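You operate a simulated robot arm through the tools that you are given. There is no shell and no other tool. Be economical: measure what you need, move in short steps, check, and stop when the job is done.

You run a simulated robot arm. Do the job below in one go: nothing can be reset, and whatever is moved stays where it is left.

TASK
Open the middle drawer of the grey bench, fetch the grey pad and set it in the inside of the middle drawer of the grey bench, then shut the drawer. Then put the black mount on the clear pane. Then fetch the white tape and set it on the top of the grey cupboard. Then take the blue block and put it on the grey pane. Then take the weight from the open top of the rack and put it on top of the white thermometer. Then open the middle bench drawer. Keep to this order.
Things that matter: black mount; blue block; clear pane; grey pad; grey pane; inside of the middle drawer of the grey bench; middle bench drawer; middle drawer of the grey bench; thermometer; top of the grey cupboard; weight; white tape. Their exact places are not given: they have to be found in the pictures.

It is judged by the outcome, as a careful person would: the job done as asked, and still so three seconds after it is handed in. It fails if anything else is knocked over, pushed out of place, dropped, spilled or broken.

THE ROBOT
A 7-joint arm with a two-finger parallel gripper on a trunk, on a base that drives. Base frame: it is fixed to the floor where the robot stands at the start and does not move with it; the origin is under the middle of the robot, x ahead of it, y to its left, z up. Readings come in cm, rad, newtons and seconds.
With the tool pointing down near the work surface it reaches from about 14 to 56 cm from the robot's upright axis, wherever it stands. Its first joint turns from -2.897 to 2.897 rad. Places, roughly: black mount (11x10x7 cm) [-170, 400, 80]; blue block (7x11x5 cm) [-350, 600, 60]; clear pane (19x15x1 cm) [-60, 130, 80]; grey pad (11x6x4 cm) [-370, 30, 90]; grey pane (19x15x1 cm) [-430, 190, 80]; inside of the middle drawer of the grey bench [60, 10, 70]; middle bench drawer [-120, -80, 50]; middle drawer of the grey bench [50, 10, 70]; thermometer [-350, 600, 100]; top of the grey cupboard [-520, 420, 90]; weight [-350, 600, 100]; white tape (12x12x5 cm) [-180, 410, 80]. Payload 3.4 kg.
The tool frame sits at the grasp point between the pads (the TCP): z along the fingers, y along the line on which they close. The tips reach 3 cm beyond it. Largest opening 9.4 cm; finger width 2.8, thickness 1; the body of the gripper, 5 by 9.6 cm, starts 5.5 cm behind the TCP.
Orientation is told as [roll, pitch, yaw] about the base's x, y, z axes, in that order, counted from this pose: with the fingers straight down and closing along the base's y, the tool's x points along the base's -x, its y along +y and its z along -z.

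THE INTERFACE
- The arm moves only by the tool jog_arm. Its argument "series" is a list of rows, each a list of 7 numbers: the turn, a rotation vector about the tool's x, y, z in rad, then the shift along the tool's x, y, z in cm, then the closure, from 0 (fully open) to 1 (shut). In form: [[wx, wy, wz, dx, dy, dz, jaw], ...]. A call has 1 to 8 rows; each row is the pose to reach, as a shift and turn from the pose commanded when the call began, along the tool's axes at that moment. Rows are played at 5 a second. More than 5 cm and 0.15 rad between two rows, or a gripper value outside its range, and nothing of the call is played. Where a pose cannot be reached the arm comes as near as it can. A force on the tool above 40 N (or 10 N above the force at the start of the call, whichever is more), or a blocked arm, ends the call early, and 0.2 s more pass. Each finger travels about 7.2 cm/s and halts on what it meets, pressing with about 38 N; the grip force reading is that of the motor and also rises with nothing between the fingers. The clock runs only during rows and for 0.2 s after the last one: add rows that repeat a pose to give the fingers time. It gives the time, the measured TCP pose, the force on the tool (base axes), the opening and the grip force at its end, in the units of the frame above (readings bear some noise), with the torque about the TCP (base axes, N m) and any sound that the robot's microphone picked up.
- Cameras (640 x 400 px; columns grow to the right, rows downward): "scene" is now at [-0.45, 11.28, 149.37]; the picture's right is [-0.58, -0.82, 0.00], its down [-0.70, 0.49, -0.52] and it looks along [0.43, -0.30, -0.85] (base axes); focal length 296 px, centre (320, 200). "wrist" rides on the gripper at [7.6, 1.4, -10.2] in the tool frame; the picture's right is [-0.18, 0.98, 0.00], its down [-0.75, -0.14, -0.64] and it looks along [-0.63, -0.12, 0.77] (tool axes); focal length 243 px, centre (320, 200).
- snapshot(camera): a new picture of that camera. No time passes.
- slide_trunk(by): slides the trunk up (or, below 0, down) by that many cm; the arm and the scene camera ride with it, the base frame stays. It gives what a move gives, with no picture.
- steer(legs): drives the robot by 1 to 6 legs, each [ahead, left, turn to the left] in cm, cm and rad, along the robot's own axes; the way and the turn of a leg run together, so that a leg with both is an arc; at most 150 cm and 3.142 rad a leg. The arm and the cameras ride along, it lands a little off, and it stops where it bumps. It gives what a move gives.
- aim_head(pan, tilt): turns the head with the scene camera to pan (to the left, within 2.705 rad either way) and tilt (down, from -0.506 to 1.204), counted from straight ahead of the robot. It gives what a move gives.
- locate(camera, pixels): there is no depth. For up to 12 entries [column, row, z] of the newest picture of that camera ("zoom" is the newest enlarged one), the place [x, y] in the base frame at which the ray of that pixel passes the height z, good to about 0.2 cm. No time passes.
- close_up(camera, box): a new picture of the part [left, top, right, bottom] of that camera's present view, enlarged. No time passes.
- job_done(): hands the job in; it is judged then, once.

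Keep the steps short. Do not move on a guess: measure, check each grasp and each placing, and mend mistakes. In all there are 131 turns and 144 pictures (those below and enlarged ones count). Leave the gripper open and the arm clear of the work at the hand-in unless told otherwise, and finish with a single line.

The tools are called after "Request:" as name(argument=value, ...) on one line, values as JSON. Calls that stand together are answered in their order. jog_arm: Moves the arm, as the interface text tells. Its arguments: {"type":"object","properties":{"series":{"type":"array","items":{"type":"array","items":{"type":"number"}}}},"required":["series"]} The other tools are called the same way: slide_trunk (by) slides the trunk up or down; steer (legs) drives the base; aim_head (pan, tilt) turns the head that bears the scene camera; snapshot (camera) takes a picture; locate (camera, pixels) gives the place at which the rays of pixels pass given heights; close_up (camera, box) takes an enlarged picture of a part of a camera's view; job_done () hands the job in.

At the start:

```text
clock: 0.0
position: [32.42, -5.93, 101.18]
tool_rot: [0.002, -0.001, 0.0]
wrist_force: [-0.6, -0.3, -1.1]
wrist_torque: [0.02, -0.04, 0.0]
width: 9.41
grip_force: 0.2
trunk travel left (down, up): [-17.5, 21.1]
robot x, y, heading: [-0.27, -0.24, -0.004]
head pan, tilt: [-0.616, 1.019]
```

scene: 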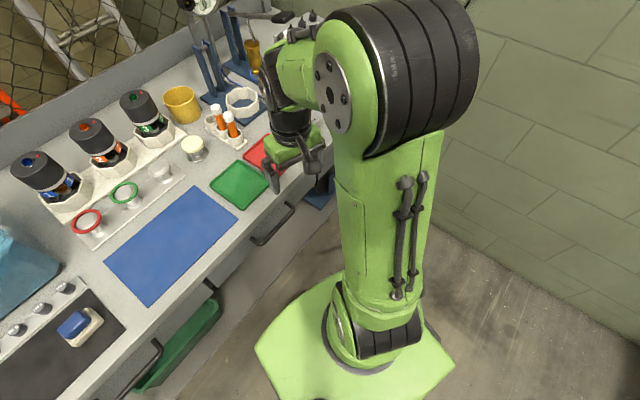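
wrist: 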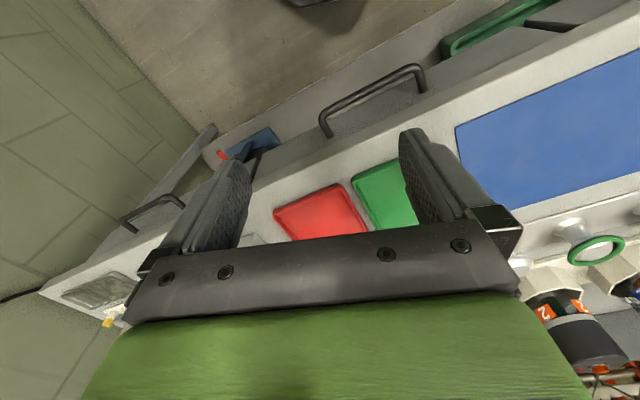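

I see the grey bench ahead of the robot. I'll look around first, starting with the bench front.

Request:
aim_head(pan=0.5, tilt=0.8)

Request:
snapshot(camera="scene")

Request:
aim_head(pan=1.6, tilt=0.4)

Request:
snapshot(camera="scene")

Request:
aim_head(pan=2.6, tilt=0.3)

Request:
snapshot(camera="scene")

Request:
aim_head(pan=-2.4, tilt=0.4)

Request:
snapshot(camera="scene")

```text
clock: 1.3
position: [32.17, -5.94, 101.14]
tool_rot: [0.0, 0.001, 0.0]
wrist_force: [0.4, -0.4, 0.2]
wrist_torque: [0.0, 0.01, 0.0]
width: 9.42
grip_force: 0.0
trunk travel left (down, up): [-17.5, 21.1]
robot x, y, heading: [0.1, -0.38, -0.006]
head pan, tilt: [0.499, 0.799]
```

```text
141 pictures are left
```

scene: 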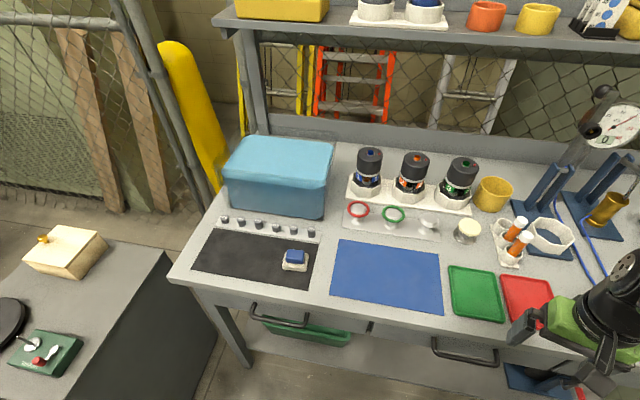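

```text
clock: 2.7
position: [32.25, -5.92, 101.23]
tool_rot: [0.0, -0.001, -0.001]
wrist_force: [1.0, -0.3, 0.0]
wrist_torque: [-0.04, -0.01, 0.01]
width: 9.42
grip_force: 0.1
trunk travel left (down, up): [-17.5, 21.1]
robot x, y, heading: [0.11, -0.11, 0.001]
head pan, tilt: [1.6, 0.4]
```

```text
140 pictures are left
```

scene: 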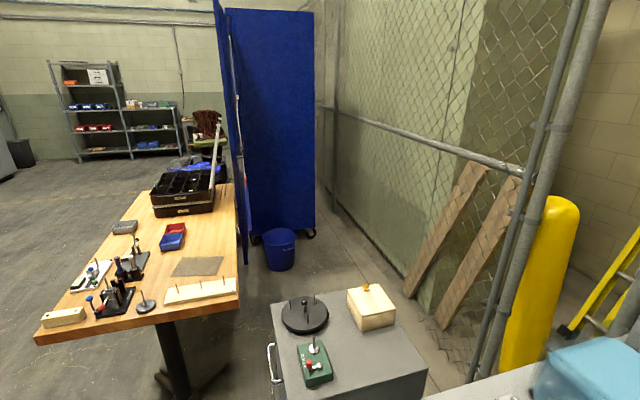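

```text
clock: 3.9
position: [32.34, -5.9, 101.19]
tool_rot: [0.001, 0.001, 0.002]
wrist_force: [-0.5, 0.2, 0.6]
wrist_torque: [0.03, 0.0, 0.01]
width: 9.41
grip_force: 0.0
trunk travel left (down, up): [-17.5, 21.1]
robot x, y, heading: [0.01, 0.14, -0.001]
head pan, tilt: [2.601, 0.3]
```

```text
139 pictures are left
```

scene: 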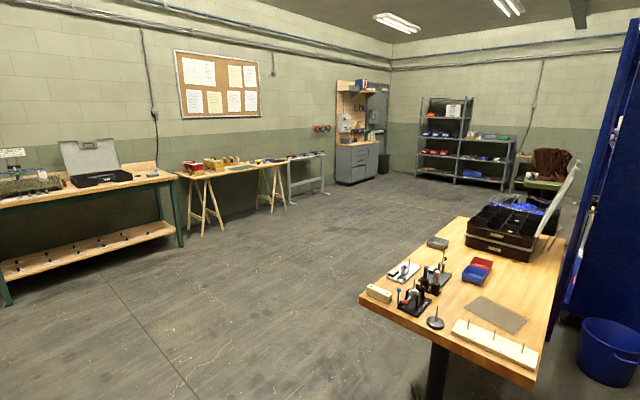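

```text
clock: 7.9
position: [32.31, -5.92, 101.11]
tool_rot: [0.0, 0.0, 0.0]
wrist_force: [-0.3, -0.9, 0.5]
wrist_torque: [0.0, -0.02, -0.03]
width: 9.39
grip_force: 0.0
trunk travel left (down, up): [-17.5, 21.1]
robot x, y, heading: [-0.23, -0.1, 0.005]
head pan, tilt: [-2.4, 0.4]
```

```text
138 pictures are left
```

scene: 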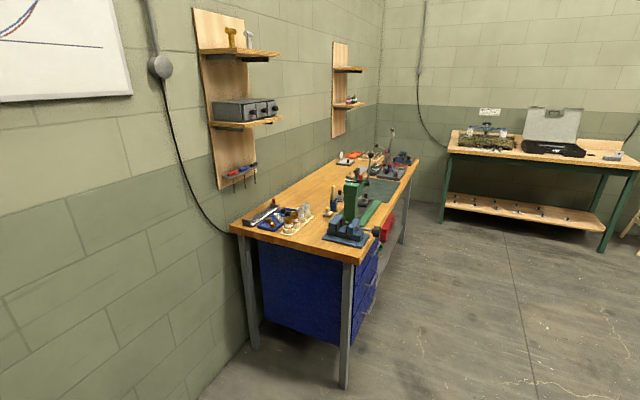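

I've got the room's layout. Now I look at the grey bench's middle drawer handle.

Request:
aim_head(pan=0.0, tilt=1.1)

Request:
snapshot(camera="scene")

Request:
snapshot(camera="wrist")

```text
clock: 10.1
position: [32.27, -5.86, 101.2]
tool_rot: [0.0, 0.002, -0.001]
wrist_force: [0.1, 0.3, -0.3]
wrist_torque: [0.0, -0.01, 0.01]
width: 9.4
grip_force: 0.1
trunk travel left (down, up): [-17.5, 21.1]
robot x, y, heading: [-0.34, -0.01, 0.003]
head pan, tilt: [0.0, 1.1]
```

```text
137 pictures are left
```

scene: 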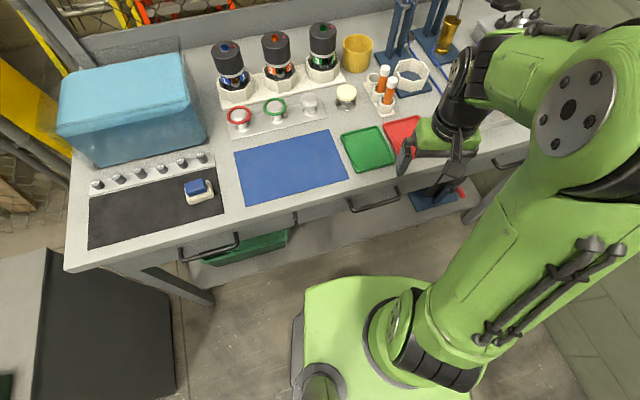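

```text
136 pictures are left
```

wrist: 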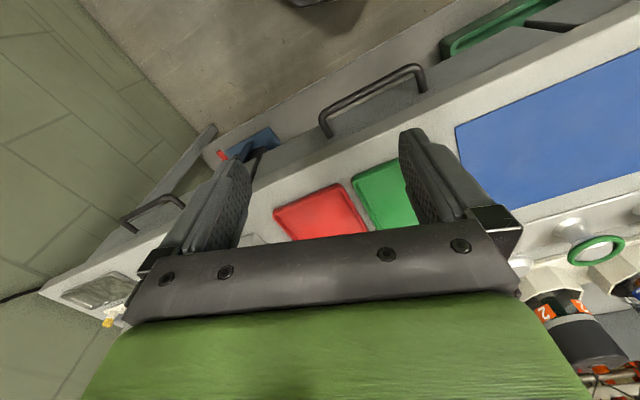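

Handle bar ends: scene (350,208) and (398,197); wrist (420,75) and (325,120). I triangulate.

Request:
locate(camera="scene", pixels=[[350, 208, 72], [350, 208, 66], [398, 198, 72], [398, 198, 66], [183, 259, 72], [237, 243, 72], [345, 186, 80], [75, 268, 80]])

Request:
locate(camera="wrist", pixels=[[418, 67, 72], [418, 67, 66], [322, 117, 72], [322, 117, 66]])

Request:
close_up(camera="scene", box=[310, 150, 430, 225])

Request:
close_up(camera="wrist", box=[280, 40, 440, 140])

```text
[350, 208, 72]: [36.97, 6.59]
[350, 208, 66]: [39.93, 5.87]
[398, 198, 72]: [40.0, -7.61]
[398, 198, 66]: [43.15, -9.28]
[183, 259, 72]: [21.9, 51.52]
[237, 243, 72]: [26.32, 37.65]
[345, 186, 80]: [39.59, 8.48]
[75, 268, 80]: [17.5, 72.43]
```

```text
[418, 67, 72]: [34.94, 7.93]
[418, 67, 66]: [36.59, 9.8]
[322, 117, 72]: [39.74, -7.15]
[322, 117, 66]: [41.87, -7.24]
```

```text
5.33 times, centred on (370, 188) of scene
```

zoom: 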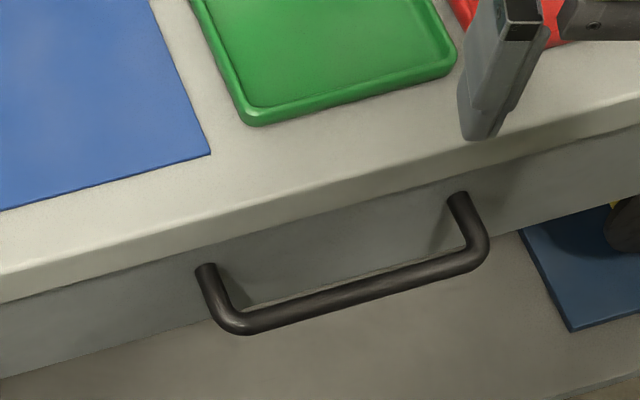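

```text
4.00 times, centred on (360, 90) of wrist
```

zoom: 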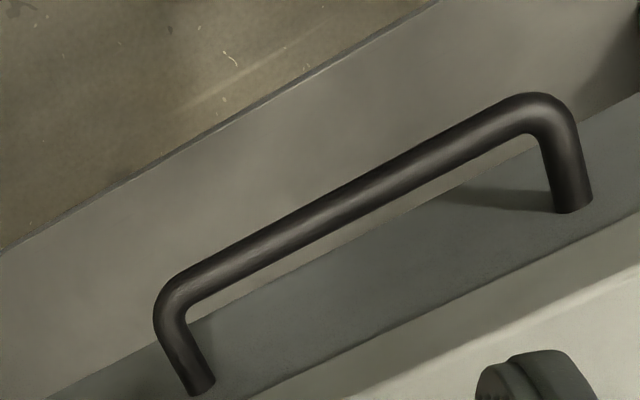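

Request:
locate(camera="scene", pixels=[[355.5, 210.5, 73], [355.5, 210.5, 65], [399.5, 197.8, 73], [399.5, 197.8, 65]])

Request:
locate(camera="wrist", pixels=[[415.5, 67, 73], [415.5, 67, 65], [323, 115, 73], [323, 115, 65]])

```text
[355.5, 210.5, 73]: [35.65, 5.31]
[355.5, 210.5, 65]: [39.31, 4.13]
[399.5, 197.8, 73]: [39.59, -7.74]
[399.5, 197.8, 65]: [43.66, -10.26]
```

```text
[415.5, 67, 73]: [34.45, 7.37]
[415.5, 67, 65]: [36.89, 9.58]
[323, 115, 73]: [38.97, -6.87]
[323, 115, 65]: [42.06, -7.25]
```

The handle bar lies from about (33,6) to (38,-7) at z≈77, and the bench is turned about 0.34 rad. I back off so that the handle is straight ahead at about 55 cm.

Request:
steer(legs=[[-16, -19, 0], [0, 0, 0.345]])

Request:
aim_head(pan=0.0, tilt=0.85)

Request:
snapshot(camera="scene")

```text
clock: 13.0
position: [16.03, -13.9, 101.25]
tool_rot: [-0.001, 0.0, 0.348]
wrist_force: [-0.1, 0.1, -0.3]
wrist_torque: [0.0, 0.04, -0.01]
width: 9.4
grip_force: 0.0
trunk travel left (down, up): [-17.5, 21.1]
robot x, y, heading: [-16.15, -19.5, 0.351]
head pan, tilt: [0.0, 1.1]
```

```text
clock: 13.8
position: [16.12, -13.91, 101.29]
tool_rot: [-0.003, -0.001, 0.348]
wrist_force: [0.2, 0.6, -1.2]
wrist_torque: [-0.01, 0.02, -0.02]
width: 9.4
grip_force: 0.1
trunk travel left (down, up): [-17.5, 21.1]
robot x, y, heading: [-16.37, -19.22, 0.345]
head pan, tilt: [0.0, 0.85]
```

```text
133 pictures are left
```

scene: 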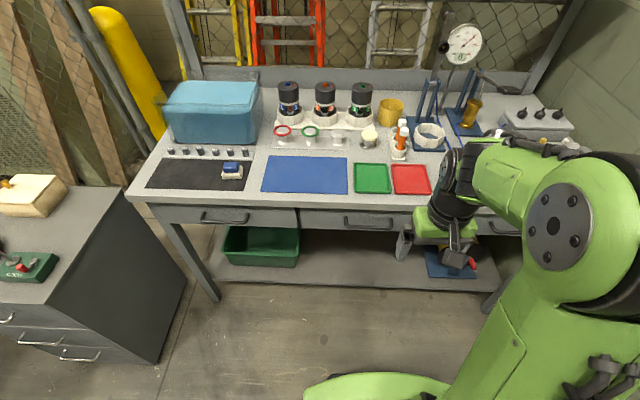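

Request:
close_up(camera="scene", box=[320, 180, 416, 240])

Request:
locate(camera="scene", pixels=[[345, 228, 77], [391, 226, 77], [345, 228, 73], [391, 226, 73], [130, 192, 85], [430, 197, 85], [130, 192, 82], [430, 197, 82]])

```text
6.67 times, centred on (368, 210) of scene
```

zoom: 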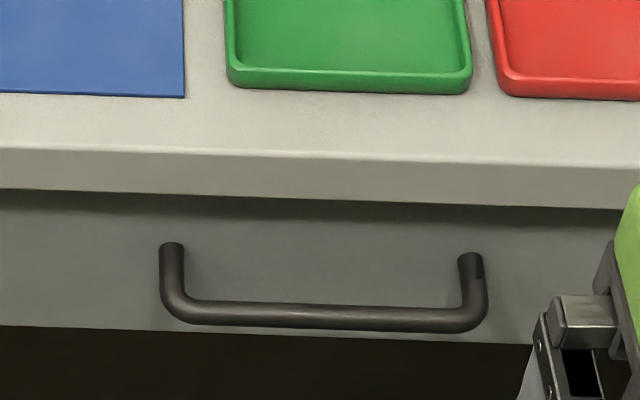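

```text
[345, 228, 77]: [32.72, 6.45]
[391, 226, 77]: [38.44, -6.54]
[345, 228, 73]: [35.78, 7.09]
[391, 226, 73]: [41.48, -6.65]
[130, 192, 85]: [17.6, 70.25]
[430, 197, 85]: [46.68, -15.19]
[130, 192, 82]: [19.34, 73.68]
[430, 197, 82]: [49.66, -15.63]
```

Request:
locate(camera="scene", pixels=[[347.8, 226.2, 77], [347.8, 226.2, 73], [389.3, 227.7, 77], [389.3, 227.7, 73], [345.8, 216.6, 77], [390.7, 218.6, 77], [368, 205, 85], [368, 203, 85], [368, 209.5, 82]])

```text
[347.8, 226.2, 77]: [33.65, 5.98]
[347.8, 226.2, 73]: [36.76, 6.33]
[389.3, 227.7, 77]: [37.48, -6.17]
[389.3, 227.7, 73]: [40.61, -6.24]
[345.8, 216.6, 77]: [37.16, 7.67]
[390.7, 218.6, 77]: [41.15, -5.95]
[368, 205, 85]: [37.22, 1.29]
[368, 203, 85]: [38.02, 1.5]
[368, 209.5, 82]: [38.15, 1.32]
```

The bar centre is at about (35.6,-0.1,77). Now I turn the gripper so that the fingers close across the bar.

Request:
jog_arm(series=[[0, 0, 0.14, 0, 0, 0, 0.4], [0, 0, 0.28, 0, 0, 0, 0.4], [0, 0, 0.42, 0, 0, 0, 0.4], [0, 0, 0.56, 0, 0, 0, 0.4], [0, 0, 0.7, 0, 0, 0, 0.4], [0, 0, 0.84, 0, 0, 0, 0.4], [0, 0, 0.98, 0, 0, 0, 0.4], [0, 0, 1.12, 0, 0, 0, 0.4]])

Request:
jog_arm(series=[[0, 0, 0.12, 0, 0, 0, 0.4], [0, 0, 0.24, 0, 0, 0, 0.4], [0, 0, 0.36, 0, 0, 0, 0.4], [0, 0, 0.46, 0, 0, 0, 0.4], [0, 0, 0.46, 0, 0, 0, 0.4]])

Request:
jog_arm(series=[[-0.14, 0, 0, 0, 1, 0, 0.4], [-0.28, 0, 0, 0, 2, 0, 0.4], [-0.42, 0, 0, 0, 3, 0, 0.4], [-0.56, 0, 0, 0, 4, 0, 0.4], [-0.7, 0, 0, 0, 5, 0, 0.4], [-0.84, 0, 0, 0, 6, 0, 0.4], [-0.98, 0, 0, 0, 7, 0, 0.4], [-1.12, 0, 0, 0, 8, 0, 0.4]])

```text
clock: 15.6
position: [16.21, -13.98, 101.21]
tool_rot: [0.001, 0.0, -0.773]
wrist_force: [0.7, -0.2, -0.7]
wrist_torque: [0.0, -0.01, 0.0]
width: 5.62
grip_force: 0.0
trunk travel left (down, up): [-17.5, 21.1]
robot x, y, heading: [-16.14, -19.46, 0.35]
head pan, tilt: [0.0, 0.85]
```

```text
clock: 16.8
position: [16.17, -14.08, 101.13]
tool_rot: [0.0, 0.0, -1.233]
wrist_force: [-0.5, -1.0, 0.9]
wrist_torque: [0.01, -0.01, 0.0]
width: 5.64
grip_force: 0.0
trunk travel left (down, up): [-17.5, 21.1]
robot x, y, heading: [-16.51, -19.13, 0.351]
head pan, tilt: [0.0, 0.85]
```

```text
clock: 18.6
position: [25.41, -12.7, 103.68]
tool_rot: [1.062, -0.001, -1.226]
wrist_force: [0.1, 0.2, 0.2]
wrist_torque: [0.0, 0.01, 0.07]
width: 5.61
grip_force: 0.0
out of reach, approached as far as the arm can: row 6, 7, 8
trunk travel left (down, up): [-17.5, 21.1]
robot x, y, heading: [-16.58, -19.28, 0.352]
head pan, tilt: [0.0, 0.85]
```

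The last rows were out of reach so close and high. I lower the hand toward handle height.

Request:
jog_arm(series=[[0, 0, 0, 0, -3.5, 1.9, 0.4], [0, 0, 0, 0, -7, 3.9, 0.4], [0, 0, 0, 0, -10.5, 5.8, 0.4], [0, 0, 0, 0, -14, 7.8, 0.4], [0, 0, 0, 0, -14, 7.8, 0.4]])

Request:
snapshot(camera="scene")

Request:
snapshot(camera="wrist")

```text
clock: 19.8
position: [25.17, -12.58, 87.7]
tool_rot: [1.062, -0.004, -1.227]
wrist_force: [0.3, 0.1, 0.8]
wrist_torque: [0.01, 0.02, 0.01]
width: 5.66
grip_force: 0.1
out of reach, approached as far as the arm can: row 1, 2, 3
trunk travel left (down, up): [-17.5, 21.1]
robot x, y, heading: [-16.26, -19.48, 0.344]
head pan, tilt: [0.0, 0.85]
```

```text
131 pictures are left
```

scene: 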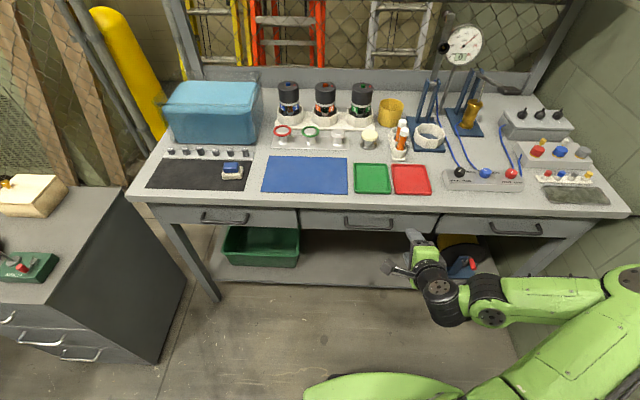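

```text
130 pictures are left
```

wrist: 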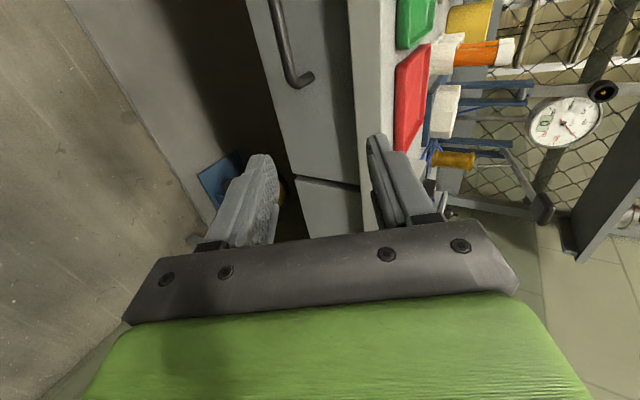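

Next I go to a pose 8 cm back from the bar along the tool, fingers narrowed to about 3.5 cm.

Request:
jog_arm(series=[[0, 0, 0, 2.8, -0.8, 3.1, 0.6], [0, 0, 0, 5.5, -1.7, 6.3, 0.63], [0, 0, 0, 8.27, -2.53, 9.42, 0.63], [0, 0, 0, 8.27, -2.53, 9.42, 0.63]])

Request:
snapshot(camera="wrist")

Request:
close_up(camera="scene", box=[320, 180, 480, 280])

```text
clock: 20.8
position: [28.44, -3.2, 80.38]
tool_rot: [1.048, -0.001, -1.223]
wrist_force: [-0.2, -1.0, 0.1]
wrist_torque: [-0.01, 0.01, 0.04]
width: 3.49
grip_force: 0.0
out of reach, approached as far as the arm can: row 3
trunk travel left (down, up): [-17.5, 21.1]
robot x, y, heading: [-16.23, -19.23, 0.346]
head pan, tilt: [0.0, 0.85]
```

```text
129 pictures are left
```

wrist: 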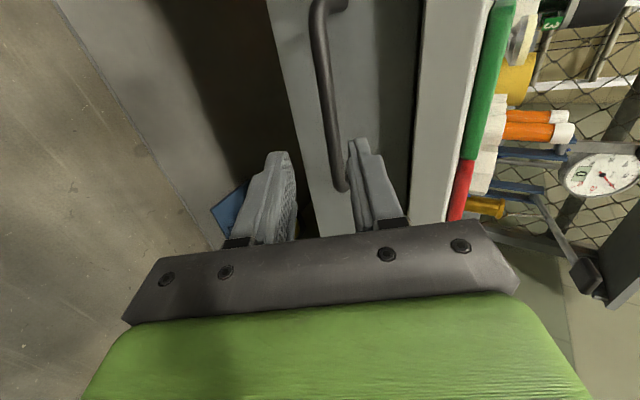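

```text
4.00 times, centred on (400, 230) of scene
```

zoom: 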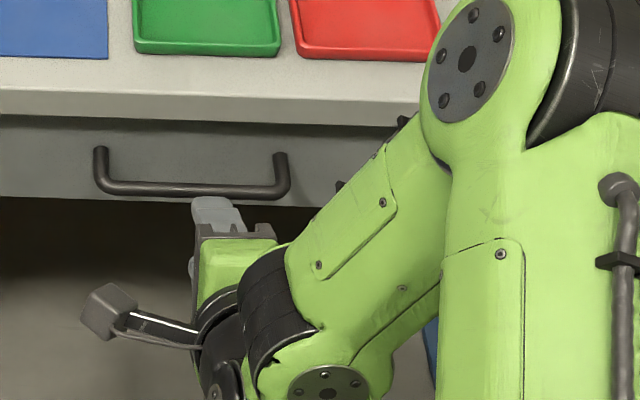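

By computation the bar sits 0.95 cm toward the upper finger and 8.4 cm ahead; I correct for that and advance half way.

Request:
jog_arm(series=[[0, 0, 0, 0, 0.95, 2, 0.63], [0, 0, 0, 0, 0.95, 4.5, 0.63], [0, 0, 0, 0, 0.95, 4.5, 0.63]])

Request:
snapshot(camera="wrist")

Request:
close_up(camera="scene", box=[320, 190, 416, 250])

```text
clock: 21.6
position: [32.81, -0.92, 79.24]
tool_rot: [1.062, -0.002, -1.225]
wrist_force: [0.4, 0.1, 0.1]
wrist_torque: [-0.01, 0.01, 0.02]
width: 3.49
grip_force: 0.0
trunk travel left (down, up): [-17.5, 21.1]
robot x, y, heading: [-16.33, -19.43, 0.348]
head pan, tilt: [0.0, 0.85]
```

```text
127 pictures are left
```

wrist: 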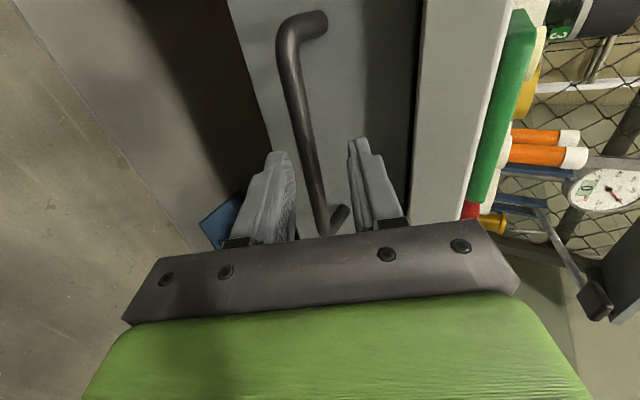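

```text
6.67 times, centred on (368, 220) of scene
```

zoom: 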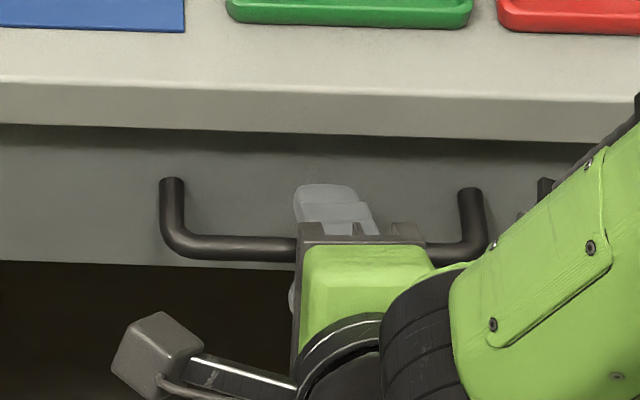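

The bar is between the fingers. I advance 2.4 cm more, then close.

Request:
jog_arm(series=[[0, 0, 0, 0, -0.4, 1.2, 0.63], [0, 0, 0, 0, -0.5, 2.4, 0.63], [0, 0, 0, 0, -0.5, 2.4, 0.8], [0, 0, 0, 0, -0.5, 2.4, 1], [0, 0, 0, 0, -0.5, 2.4, 1], [0, 0, 0, 0, -0.5, 2.4, 1]])

Request:
close_up(camera="scene", box=[320, 190, 416, 250])

```text
clock: 22.9
position: [34.44, -0.36, 77.35]
tool_rot: [1.054, 0.0, -1.226]
wrist_force: [-9.0, -3.3, -15.9]
wrist_torque: [1.07, 0.54, -0.65]
width: 1.2
grip_force: 45.0
trunk travel left (down, up): [-17.5, 21.1]
robot x, y, heading: [-16.08, -19.09, 0.35]
head pan, tilt: [0.0, 0.85]
```

```text
6.67 times, centred on (368, 220) of scene
```

zoom: 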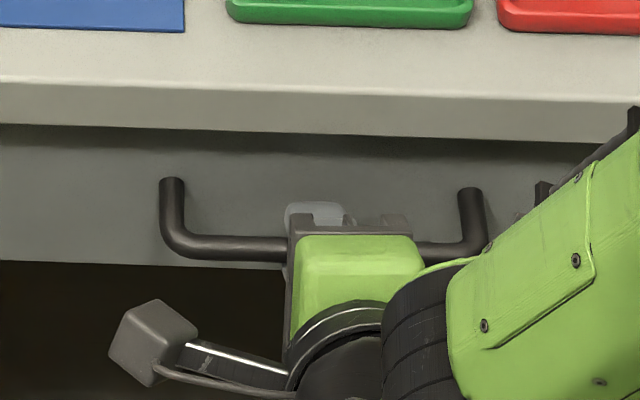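

Gripped at 1.2 cm width. I pull the drawer by driving back.

Request:
steer(legs=[[-10, 0.15, 0]])

Request:
steer(legs=[[-10, 0.15, 0]])

Request:
snapshot(camera="scene")

```text
clock: 24.1
position: [25.33, -3.19, 77.56]
tool_rot: [1.058, 0.001, -1.221]
wrist_force: [-2.5, 9.4, -25.5]
wrist_torque: [1.36, 0.59, -0.04]
width: 1.16
grip_force: 45.3
trunk travel left (down, up): [-17.5, 21.1]
robot x, y, heading: [-25.52, -22.84, 0.353]
head pan, tilt: [0.0, 0.85]
```

```text
clock: 25.2
position: [15.54, -6.32, 77.51]
tool_rot: [1.052, 0.005, -1.22]
wrist_force: [-2.9, 13.8, -11.1]
wrist_torque: [1.55, 0.54, 0.21]
width: 1.18
grip_force: 44.7
trunk travel left (down, up): [-17.5, 21.1]
robot x, y, heading: [-35.04, -25.86, 0.351]
head pan, tilt: [0.0, 0.85]
```

```text
124 pictures are left
```

scene: 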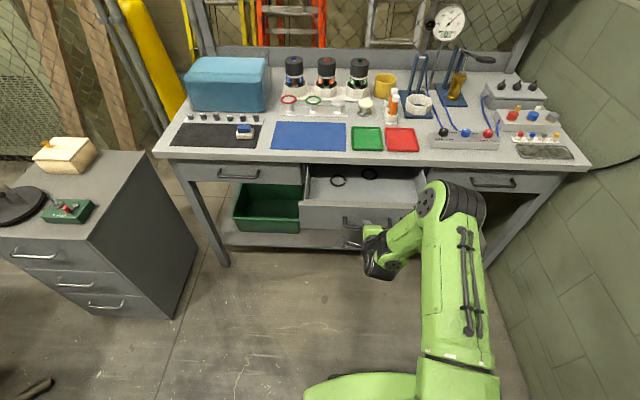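

The drawer is about 20 cm open. I release, and back off along the tool.

Request:
jog_arm(series=[[0, 0, 0, 0, 0, 0, 0.63], [0, 0, 0, 0, 0, 0, 0.63], [0, 0, 0, 0, 0, -4, 0.63], [0, 0, 0, 0, 0, -8, 0.63], [0, 0, 0, 0, 0, -8, 0.63]])

Request:
close_up(camera="scene", box=[280, 140, 456, 250])

```text
clock: 26.4
position: [9.11, -9.1, 81.52]
tool_rot: [1.054, 0.005, -1.216]
wrist_force: [0.3, -0.2, 0.1]
wrist_torque: [0.06, 0.01, 0.0]
width: 3.46
grip_force: 0.0
trunk travel left (down, up): [-17.5, 21.1]
robot x, y, heading: [-35.12, -26.27, 0.353]
head pan, tilt: [0.0, 0.85]
```

```text
3.64 times, centred on (368, 195) of scene
```

zoom: 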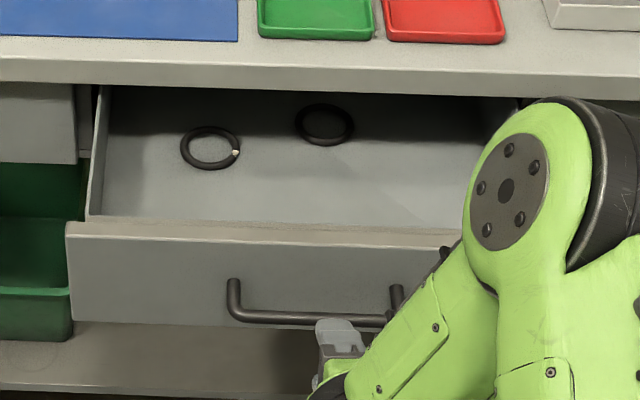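

The drawer holds two rings at the rear, with free room in front. Now I restore the hand to pointing down and raise it for driving.

Request:
jog_arm(series=[[0.13, 0, 0, 0, 2.2, -1.2, 0.2], [0.26, 0, 0, 0, 4.4, -2.4, 0], [0.39, 0, 0, 0, 6.6, -3.6, 0], [0.52, 0, 0, 0, 8.8, -4.8, 0], [0.65, 0, 0, 0, 11, -6, 0], [0.78, 0, 0, 0, 13, -7.2, 0], [0.92, 0, 0, 0, 15, -8.5, 0], [1.054, 0, 0, 0, 17.4, -9.9, 0]])

Request:
jog_arm(series=[[0, 0, -0.14, 0, 0, 0, 0], [0, 0, -0.28, 0, 0, 0, 0], [0, 0, -0.42, 0, 0, 0, 0], [0, 0, -0.56, 0, 0, 0, 0], [0, 0, -0.7, 0, 0, 0, 0], [0, 0, -0.84, 0, 0, 0, 0], [0, 0, -0.98, 0, 0, 0, 0], [0, 0, -1.12, 0, 0, 0, 0]])

Request:
aim_head(pan=2.3, tilt=0.3)

Request:
snapshot(camera="scene")

Request:
aim_head(pan=-2.7, tilt=0.45)

Request:
snapshot(camera="scene")

```text
clock: 28.2
position: [9.43, -8.9, 101.74]
tool_rot: [-0.002, 0.006, -1.218]
wrist_force: [-0.4, -0.8, -0.5]
wrist_torque: [-0.02, -0.01, 0.03]
width: 9.41
grip_force: 0.0
trunk travel left (down, up): [-17.5, 21.1]
robot x, y, heading: [-34.87, -25.98, 0.356]
head pan, tilt: [0.0, 0.85]
```

```text
clock: 30.0
position: [9.07, -8.82, 101.45]
tool_rot: [0.004, 0.001, -0.096]
wrist_force: [-1.0, -0.2, -0.1]
wrist_torque: [-0.01, -0.02, -0.01]
width: 9.4
grip_force: 0.1
trunk travel left (down, up): [-17.5, 21.1]
robot x, y, heading: [-35.2, -25.89, 0.356]
head pan, tilt: [0.0, 0.85]
```

```text
clock: 32.2
position: [9.03, -8.89, 101.5]
tool_rot: [0.003, 0.002, -0.098]
wrist_force: [1.1, -0.5, -0.7]
wrist_torque: [0.01, 0.03, -0.01]
width: 9.39
grip_force: 0.1
trunk travel left (down, up): [-17.5, 21.1]
robot x, y, heading: [-35.48, -26.13, 0.349]
head pan, tilt: [2.3, 0.3]
```

```text
122 pictures are left
```

scene: 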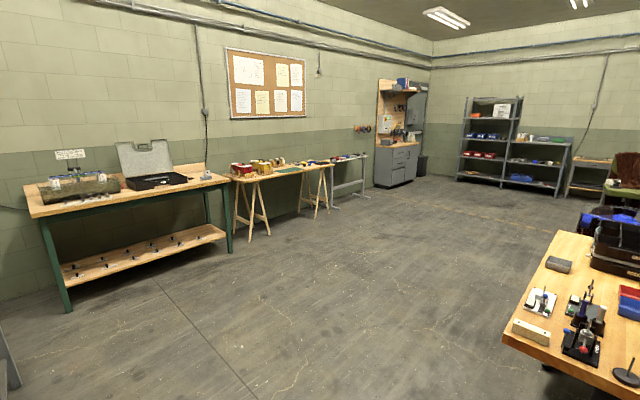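

```text
clock: 36.1
position: [9.03, -8.98, 101.36]
tool_rot: [0.005, 0.001, -0.099]
wrist_force: [0.3, -1.0, 0.0]
wrist_torque: [0.01, 0.02, 0.03]
width: 9.42
grip_force: 0.0
trunk travel left (down, up): [-17.5, 21.1]
robot x, y, heading: [-35.33, -26.08, 0.352]
head pan, tilt: [-2.7, 0.45]
```

```text
121 pictures are left
```

scene: 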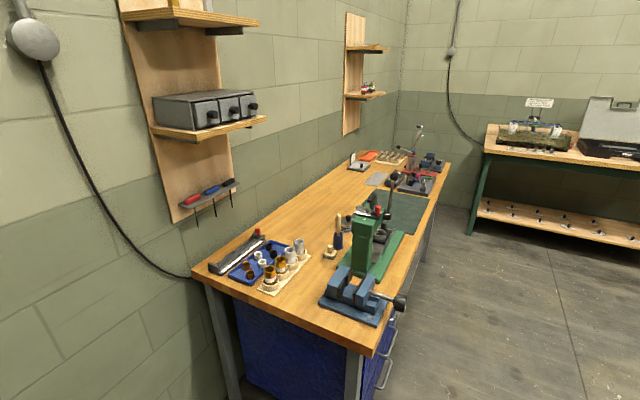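

The grey pad seems to be the small thing at the right end of the green-legged bench, (207,175) in the earlier picture. I check the clearance on the way and start driving.

Request:
locate(camera="scene", pixels=[[365, 350, 80], [448, 165, 80], [485, 150, 80], [200, 275, 80], [366, 350, 85], [405, 395, 0]])

Request:
steer(legs=[[0, 0, 2.6]])

Request:
aim_head(pan=0, tilt=0.4)

Request:
snapshot(camera="scene")

```text
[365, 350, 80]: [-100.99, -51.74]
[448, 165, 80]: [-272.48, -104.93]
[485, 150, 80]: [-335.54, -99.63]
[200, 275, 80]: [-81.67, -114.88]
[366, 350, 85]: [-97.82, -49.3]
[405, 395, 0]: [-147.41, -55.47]
```

```text
clock: 42.5
position: [-81.17, -16.03, 101.55]
tool_rot: [0.002, 0.003, 2.464]
wrist_force: [-0.6, -0.3, -0.1]
wrist_torque: [0.02, -0.01, 0.0]
width: 9.4
grip_force: 0.1
trunk travel left (down, up): [-17.5, 21.1]
robot x, y, heading: [-35.22, -26.23, 2.914]
head pan, tilt: [-2.7, 0.45]
```

```text
clock: 45.0
position: [-81.3, -16.19, 101.54]
tool_rot: [0.004, 0.0, 2.464]
wrist_force: [0.6, 0.1, 0.7]
wrist_torque: [0.01, -0.01, 0.0]
width: 9.38
grip_force: 0.1
trunk travel left (down, up): [-17.5, 21.1]
robot x, y, heading: [-35.21, -25.85, 2.912]
head pan, tilt: [0.0, 0.4]
```

```text
120 pictures are left
```

scene: 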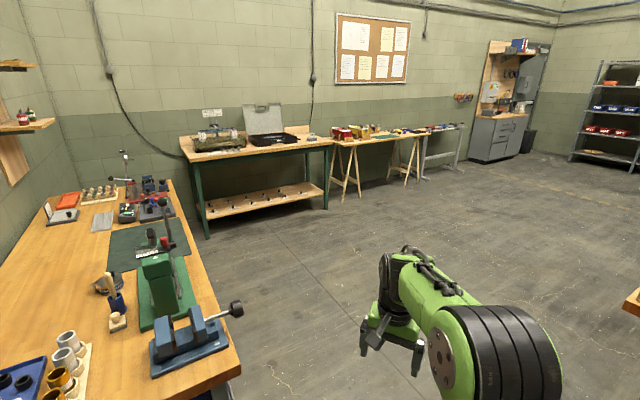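

Request:
locate(camera="scene", pixels=[[183, 160, 88], [334, 141, 88], [313, 135, 90], [325, 208, 0], [210, 238, 0]])

Request:
steer(legs=[[40, -20, 0], [140, 0, 0]])

Request:
snapshot(camera="scene")

```text
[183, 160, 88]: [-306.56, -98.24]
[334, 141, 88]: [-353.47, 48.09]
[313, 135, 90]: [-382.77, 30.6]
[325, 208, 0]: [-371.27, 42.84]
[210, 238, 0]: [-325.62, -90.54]
```

```text
clock: 54.2
position: [-252.17, 41.12, 101.56]
tool_rot: [0.002, 0.003, 2.487]
wrist_force: [1.1, -0.2, 0.8]
wrist_torque: [0.0, -0.02, 0.0]
width: 9.41
grip_force: 0.1
trunk travel left (down, up): [-17.5, 21.1]
robot x, y, heading: [-205.76, 32.38, 2.938]
head pan, tilt: [0.0, 0.4]
```

```text
119 pictures are left
```

scene: 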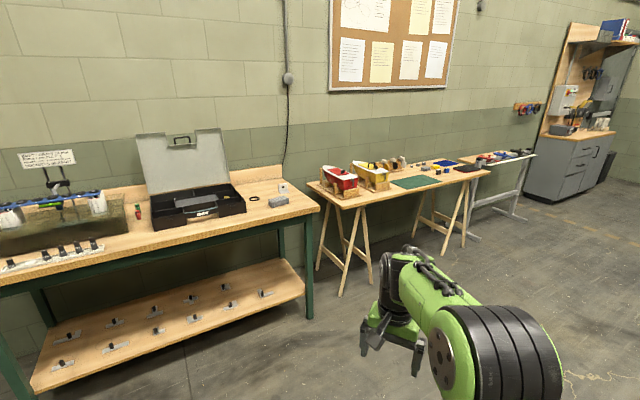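

Request:
locate(camera="scene", pixels=[[319, 208, 88], [100, 262, 88], [278, 202, 90], [278, 202, 88], [309, 317, 0]])

Request:
close_up(camera="scene", box=[240, 170, 336, 230])

```text
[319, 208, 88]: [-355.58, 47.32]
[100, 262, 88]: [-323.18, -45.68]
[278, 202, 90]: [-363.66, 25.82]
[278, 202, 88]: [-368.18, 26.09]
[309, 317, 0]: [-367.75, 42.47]
```

```text
6.67 times, centred on (288, 200) of scene
```

zoom: 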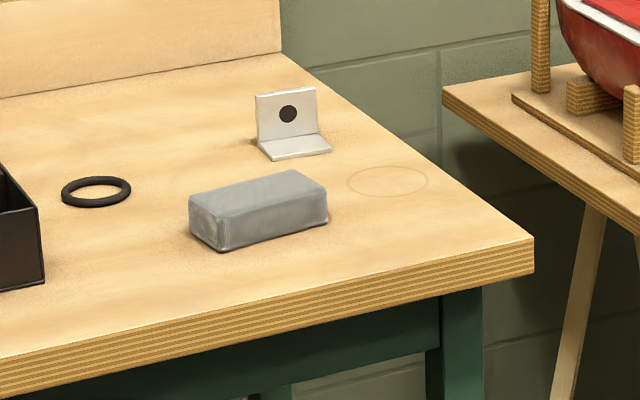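

The pad is at (278,202), on the bench corner. I turn to face the bench squarely and drive up, trunk raised a little.

Request:
slide_trunk(by=8)

Request:
steer(legs=[[0, 0, 0.539], [0, -46.7, 0], [95, 0, 0]])

Request:
aim_head(pan=0.1, tilt=0.9)

Request:
snapshot(camera="scene")

Request:
snapshot(camera="wrist")

```text
clock: 55.4
position: [-252.23, 41.12, 109.4]
tool_rot: [0.004, 0.004, 2.488]
wrist_force: [0.6, 0.2, 0.6]
wrist_torque: [0.02, -0.01, -0.02]
width: 9.38
grip_force: 0.2
trunk travel left (down, up): [-25.5, 13.1]
robot x, y, heading: [-205.49, 32.19, 2.94]
head pan, tilt: [0.0, 0.4]
```

```text
clock: 64.2
position: [-353.61, 27.82, 109.34]
tool_rot: [0.003, 0.003, 3.047]
wrist_force: [-0.2, -0.6, -0.5]
wrist_torque: [0.01, 0.0, -0.01]
width: 9.4
grip_force: 0.2
trunk travel left (down, up): [-25.5, 13.1]
robot x, y, heading: [-309.79, 44.93, -2.786]
head pan, tilt: [0.0, 0.4]
```

```text
clock: 65.2
position: [-353.62, 27.7, 109.44]
tool_rot: [0.005, 0.004, 3.048]
wrist_force: [-0.6, -0.4, -0.4]
wrist_torque: [-0.03, 0.02, 0.0]
width: 9.42
grip_force: 0.0
trunk travel left (down, up): [-25.5, 13.1]
robot x, y, heading: [-309.44, 44.98, -2.786]
head pan, tilt: [0.099, 0.901]
```

```text
117 pictures are left
```

scene: 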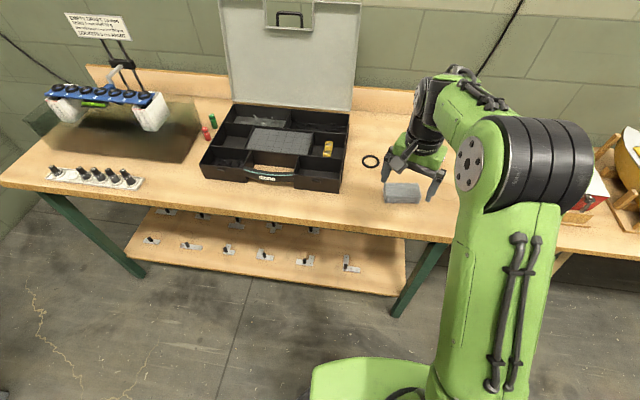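

```text
116 pictures are left
```

wrist: 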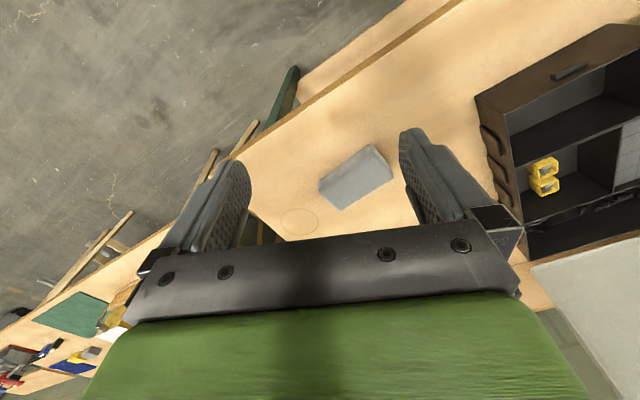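

Request:
close_up(camera="wrist", box=[288, 120, 416, 220])

Request:
locate(camera="scene", pixels=[[388, 184, 92], [420, 184, 92], [388, 203, 88], [419, 203, 88], [388, 203, 86], [419, 203, 86]])

Request:
locate(camera="wrist", pixels=[[318, 183, 92], [375, 145, 92], [393, 180, 88], [333, 210, 88], [318, 183, 88], [375, 145, 88], [393, 180, 86], [333, 210, 86]])

```text
4.00 times, centred on (352, 170) of wrist
```

zoom: 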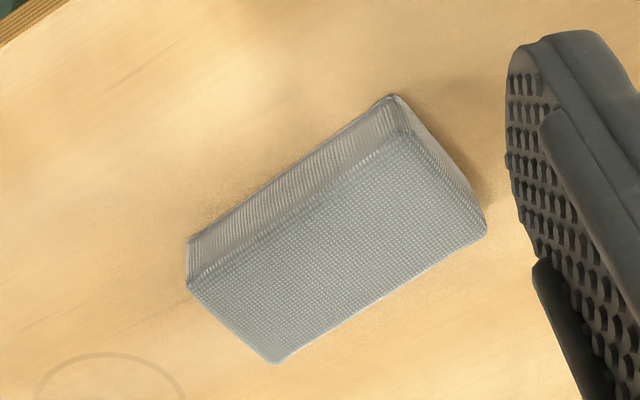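

```text
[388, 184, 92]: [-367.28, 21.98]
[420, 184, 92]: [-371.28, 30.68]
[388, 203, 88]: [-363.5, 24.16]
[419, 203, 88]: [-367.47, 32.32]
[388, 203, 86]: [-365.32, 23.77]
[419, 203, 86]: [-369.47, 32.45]
```

```text
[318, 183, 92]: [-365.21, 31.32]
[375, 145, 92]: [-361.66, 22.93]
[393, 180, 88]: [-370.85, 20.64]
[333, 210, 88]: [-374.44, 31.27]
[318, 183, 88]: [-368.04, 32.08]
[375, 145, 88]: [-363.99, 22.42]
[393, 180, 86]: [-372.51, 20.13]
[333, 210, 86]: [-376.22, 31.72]
```

Request:
locate(camera="wrist", pixels=[[319.5, 191.25, 92], [373.25, 152.5, 92], [393.75, 177, 92], [340, 210.5, 92], [318.75, 179.5, 88], [370, 143.75, 88], [319.5, 191.25, 90.5], [373.25, 152.5, 90.5], [393.75, 177, 90.5], [340, 210.5, 90.5], [318.75, 179.5, 86.5], [370, 143.75, 86.5]])

Request:
close_up(camera="scene", box=[364, 165, 444, 215])

```text
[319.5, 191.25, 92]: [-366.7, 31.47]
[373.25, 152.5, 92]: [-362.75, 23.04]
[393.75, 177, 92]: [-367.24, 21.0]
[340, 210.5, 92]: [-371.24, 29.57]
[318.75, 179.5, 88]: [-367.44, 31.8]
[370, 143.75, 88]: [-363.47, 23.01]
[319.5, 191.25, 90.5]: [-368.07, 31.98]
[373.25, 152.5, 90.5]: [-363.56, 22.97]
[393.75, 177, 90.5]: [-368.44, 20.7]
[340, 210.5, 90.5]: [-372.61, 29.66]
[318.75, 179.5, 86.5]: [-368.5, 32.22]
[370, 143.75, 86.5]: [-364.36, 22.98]
```

```text
8.00 times, centred on (404, 190) of scene
```

zoom: 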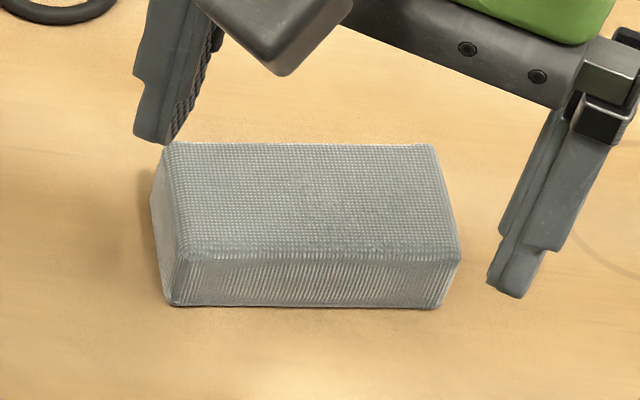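

Request:
locate(camera="scene", pixels=[[387.1, 196.25, 92], [421.25, 196.5, 92], [384.6, 183.1, 92], [418.4, 183.1, 92], [387.1, 196.25, 89], [421.25, 196.5, 89], [384.6, 183.1, 89], [418.4, 183.1, 89], [419, 203.5, 86], [387, 203.5, 86]])

```text
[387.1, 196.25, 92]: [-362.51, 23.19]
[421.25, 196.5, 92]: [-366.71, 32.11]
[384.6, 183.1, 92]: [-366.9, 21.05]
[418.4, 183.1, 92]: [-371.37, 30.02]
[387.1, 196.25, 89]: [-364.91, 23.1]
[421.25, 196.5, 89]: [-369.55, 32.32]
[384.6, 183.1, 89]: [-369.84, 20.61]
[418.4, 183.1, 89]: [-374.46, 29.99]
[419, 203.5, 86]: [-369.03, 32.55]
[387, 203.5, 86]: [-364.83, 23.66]
```

Both cameras agree: pad top z=92, centre (-367.0,26.4), long axis along (-0.43,0.91). I drive 12 cm closer and turn the fingers across the short side.

Request:
steer(legs=[[12, 0, 0]])

Request:
jog_arm(series=[[0, 0, 0.148, 0, 0, 0, 0], [0, 0, 0.296, 0, 0, 0, 0], [0, 0, 0.444, 0, 0, 0, 0], [0, 0, 0.592, 0, 0, 0, 0], [0, 0, 0.74, 0, 0, 0, 0], [0, 0, 0.888, 0, 0, 0, 0], [0, 0, 1.037, 0, 0, 0, 0], [0, 0, 1.037, 0, 0, 0, 0]])

Request:
snapshot(camera="wrist")

```text
clock: 66.4
position: [-364.96, 23.66, 109.31]
tool_rot: [0.003, 0.004, 3.044]
wrist_force: [-0.4, 0.0, -0.6]
wrist_torque: [0.0, -0.05, 0.03]
width: 9.4
grip_force: 0.0
trunk travel left (down, up): [-25.5, 13.1]
robot x, y, heading: [-320.82, 40.91, -2.787]
head pan, tilt: [0.099, 0.901]
```

```text
clock: 68.2
position: [-364.99, 23.73, 109.51]
tool_rot: [0.001, 0.006, 2.005]
wrist_force: [-0.4, -0.4, 0.0]
wrist_torque: [0.04, 0.0, -0.04]
width: 9.41
grip_force: 0.0
trunk travel left (down, up): [-25.5, 13.1]
robot x, y, heading: [-320.66, 40.73, -2.79]
head pan, tilt: [0.099, 0.901]
```

```text
113 pictures are left
```

wrist: 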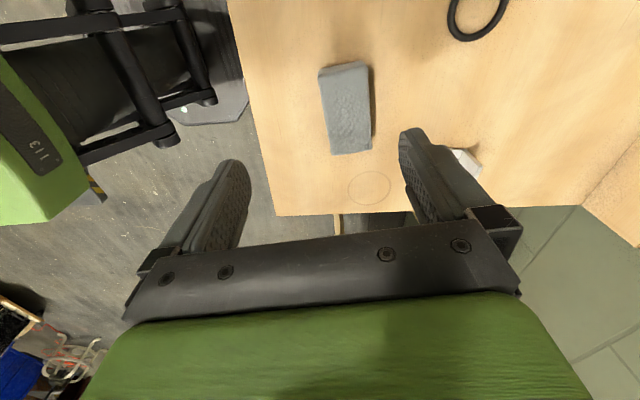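

Request:
jog_arm(series=[[0, 0, 0, -1.6, 0.3, 0, 0.2], [0, 0, 0, -3.24, 0.66, 3, 0.2], [0, 0, 0, -3.24, 0.66, 7, 0.2], [0, 0, 0, -3.24, 0.66, 11, 0.2], [0, 0, 0, -3.24, 0.66, 11, 0.2]])

Request:
snapshot(camera="wrist")

Request:
close_up(camera="scene", box=[340, 130, 500, 230])

```text
clock: 69.4
position: [-367.06, 26.08, 98.33]
tool_rot: [-0.001, 0.005, 2.01]
wrist_force: [0.5, -0.3, 0.3]
wrist_torque: [-0.01, 0.02, -0.03]
width: 7.51
grip_force: 0.1
trunk travel left (down, up): [-25.5, 13.1]
robot x, y, heading: [-320.95, 40.84, -2.785]
head pan, tilt: [0.099, 0.901]
```

```text
112 pictures are left
```

wrist: 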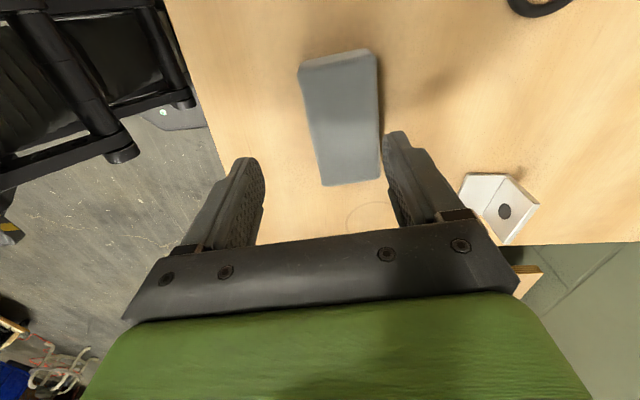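

```text
4.00 times, centred on (420, 180) of scene
```

zoom: 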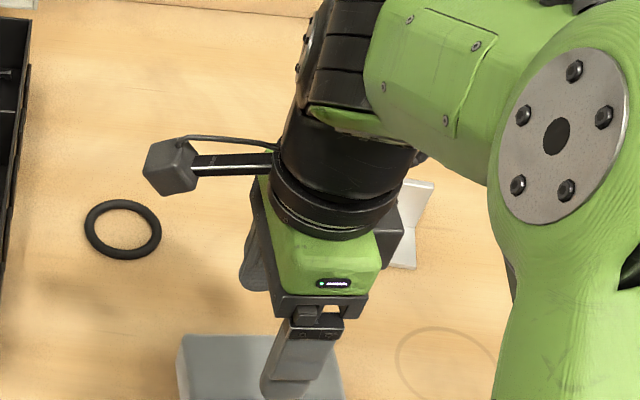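

Request:
locate(camera="wrist", pixels=[[301, 72, 92], [373, 56, 92], [381, 178, 92], [322, 186, 92], [465, 178, 88], [508, 244, 88]])

```text
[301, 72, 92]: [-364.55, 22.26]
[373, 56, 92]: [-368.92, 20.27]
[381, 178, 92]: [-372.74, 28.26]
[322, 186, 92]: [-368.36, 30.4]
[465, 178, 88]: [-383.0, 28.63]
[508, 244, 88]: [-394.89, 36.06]
```

Request:
locate(camera="zoom", pixels=[[183, 338, 92], [430, 185, 93], [90, 220, 88], [160, 220, 88], [395, 360, 88]])

Request:
close_up(camera="scene", box=[360, 190, 456, 250])

```text
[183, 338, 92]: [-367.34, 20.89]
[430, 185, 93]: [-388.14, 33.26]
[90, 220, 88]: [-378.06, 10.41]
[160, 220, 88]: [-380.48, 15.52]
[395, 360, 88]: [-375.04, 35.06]
```

```text
6.67 times, centred on (408, 220) of scene
```

zoom: 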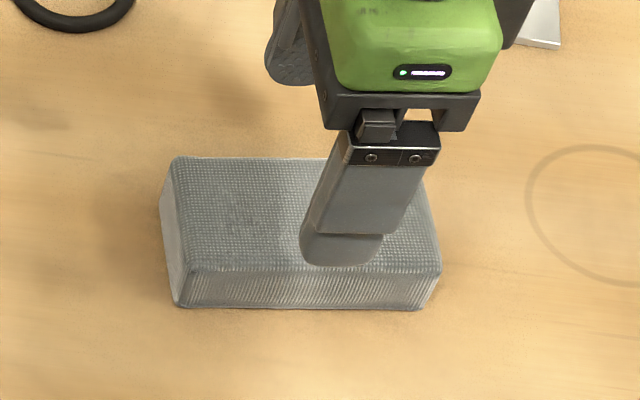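

Request:
locate(camera="zoom", pixels=[[340, 262, 95.3], [340, 245, 95.3], [190, 268, 92], [440, 268, 92], [175, 160, 92]])

```text
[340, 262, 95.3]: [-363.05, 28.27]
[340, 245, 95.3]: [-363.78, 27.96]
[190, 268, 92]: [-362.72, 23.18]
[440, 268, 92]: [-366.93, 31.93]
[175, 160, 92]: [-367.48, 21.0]
```

The two views disagree if the top is at 92; the sideways wrist view implies the pad sits lower, near 90. I recompute.

Request:
locate(camera="wrist", pixels=[[301, 72, 90], [373, 56, 90], [381, 178, 90], [322, 186, 90]])

Request:
locate(camera="zoom", pixels=[[190, 268, 90], [440, 268, 90], [175, 160, 90], [190, 268, 89], [440, 268, 89], [175, 160, 89]])

```text
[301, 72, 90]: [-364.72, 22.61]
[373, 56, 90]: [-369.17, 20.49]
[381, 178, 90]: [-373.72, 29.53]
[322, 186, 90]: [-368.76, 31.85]
```

```text
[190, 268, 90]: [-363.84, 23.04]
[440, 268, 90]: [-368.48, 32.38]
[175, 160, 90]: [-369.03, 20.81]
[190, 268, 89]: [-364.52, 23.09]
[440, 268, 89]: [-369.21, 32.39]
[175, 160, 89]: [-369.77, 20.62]
```

Corrected: pad centre (-369.0,26.4), top ≈89.6, bench ≈85.6. I shift over it and descend in steps, watching the force.

Request:
jog_arm(series=[[0, 0, 0, -1.1, 1.62, 0, 0.05], [0, 0, 0, -1.1, 1.62, 3, 0.05], [0, 0, 0, -1.1, 1.62, 5.5, 0.05], [0, 0, 0, -1.1, 1.62, 5.5, 0.05]])

Request:
snapshot(camera="wrist")

Request:
close_up(camera="scene", box=[360, 180, 456, 240])

```text
clock: 70.4
position: [-368.63, 26.63, 92.86]
tool_rot: [0.001, 0.005, 2.009]
wrist_force: [0.2, 0.5, 0.0]
wrist_torque: [-0.01, 0.0, 0.01]
width: 8.91
grip_force: 0.1
trunk travel left (down, up): [-25.5, 13.1]
robot x, y, heading: [-320.62, 40.66, -2.785]
head pan, tilt: [0.099, 0.901]
```

```text
109 pictures are left
```

wrist: 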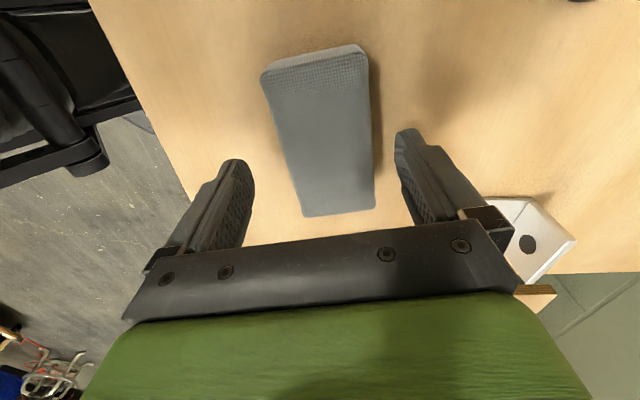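

```text
6.67 times, centred on (408, 210) of scene
```

zoom: 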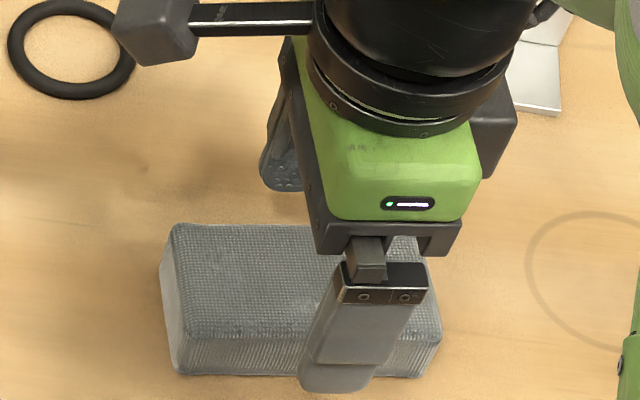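

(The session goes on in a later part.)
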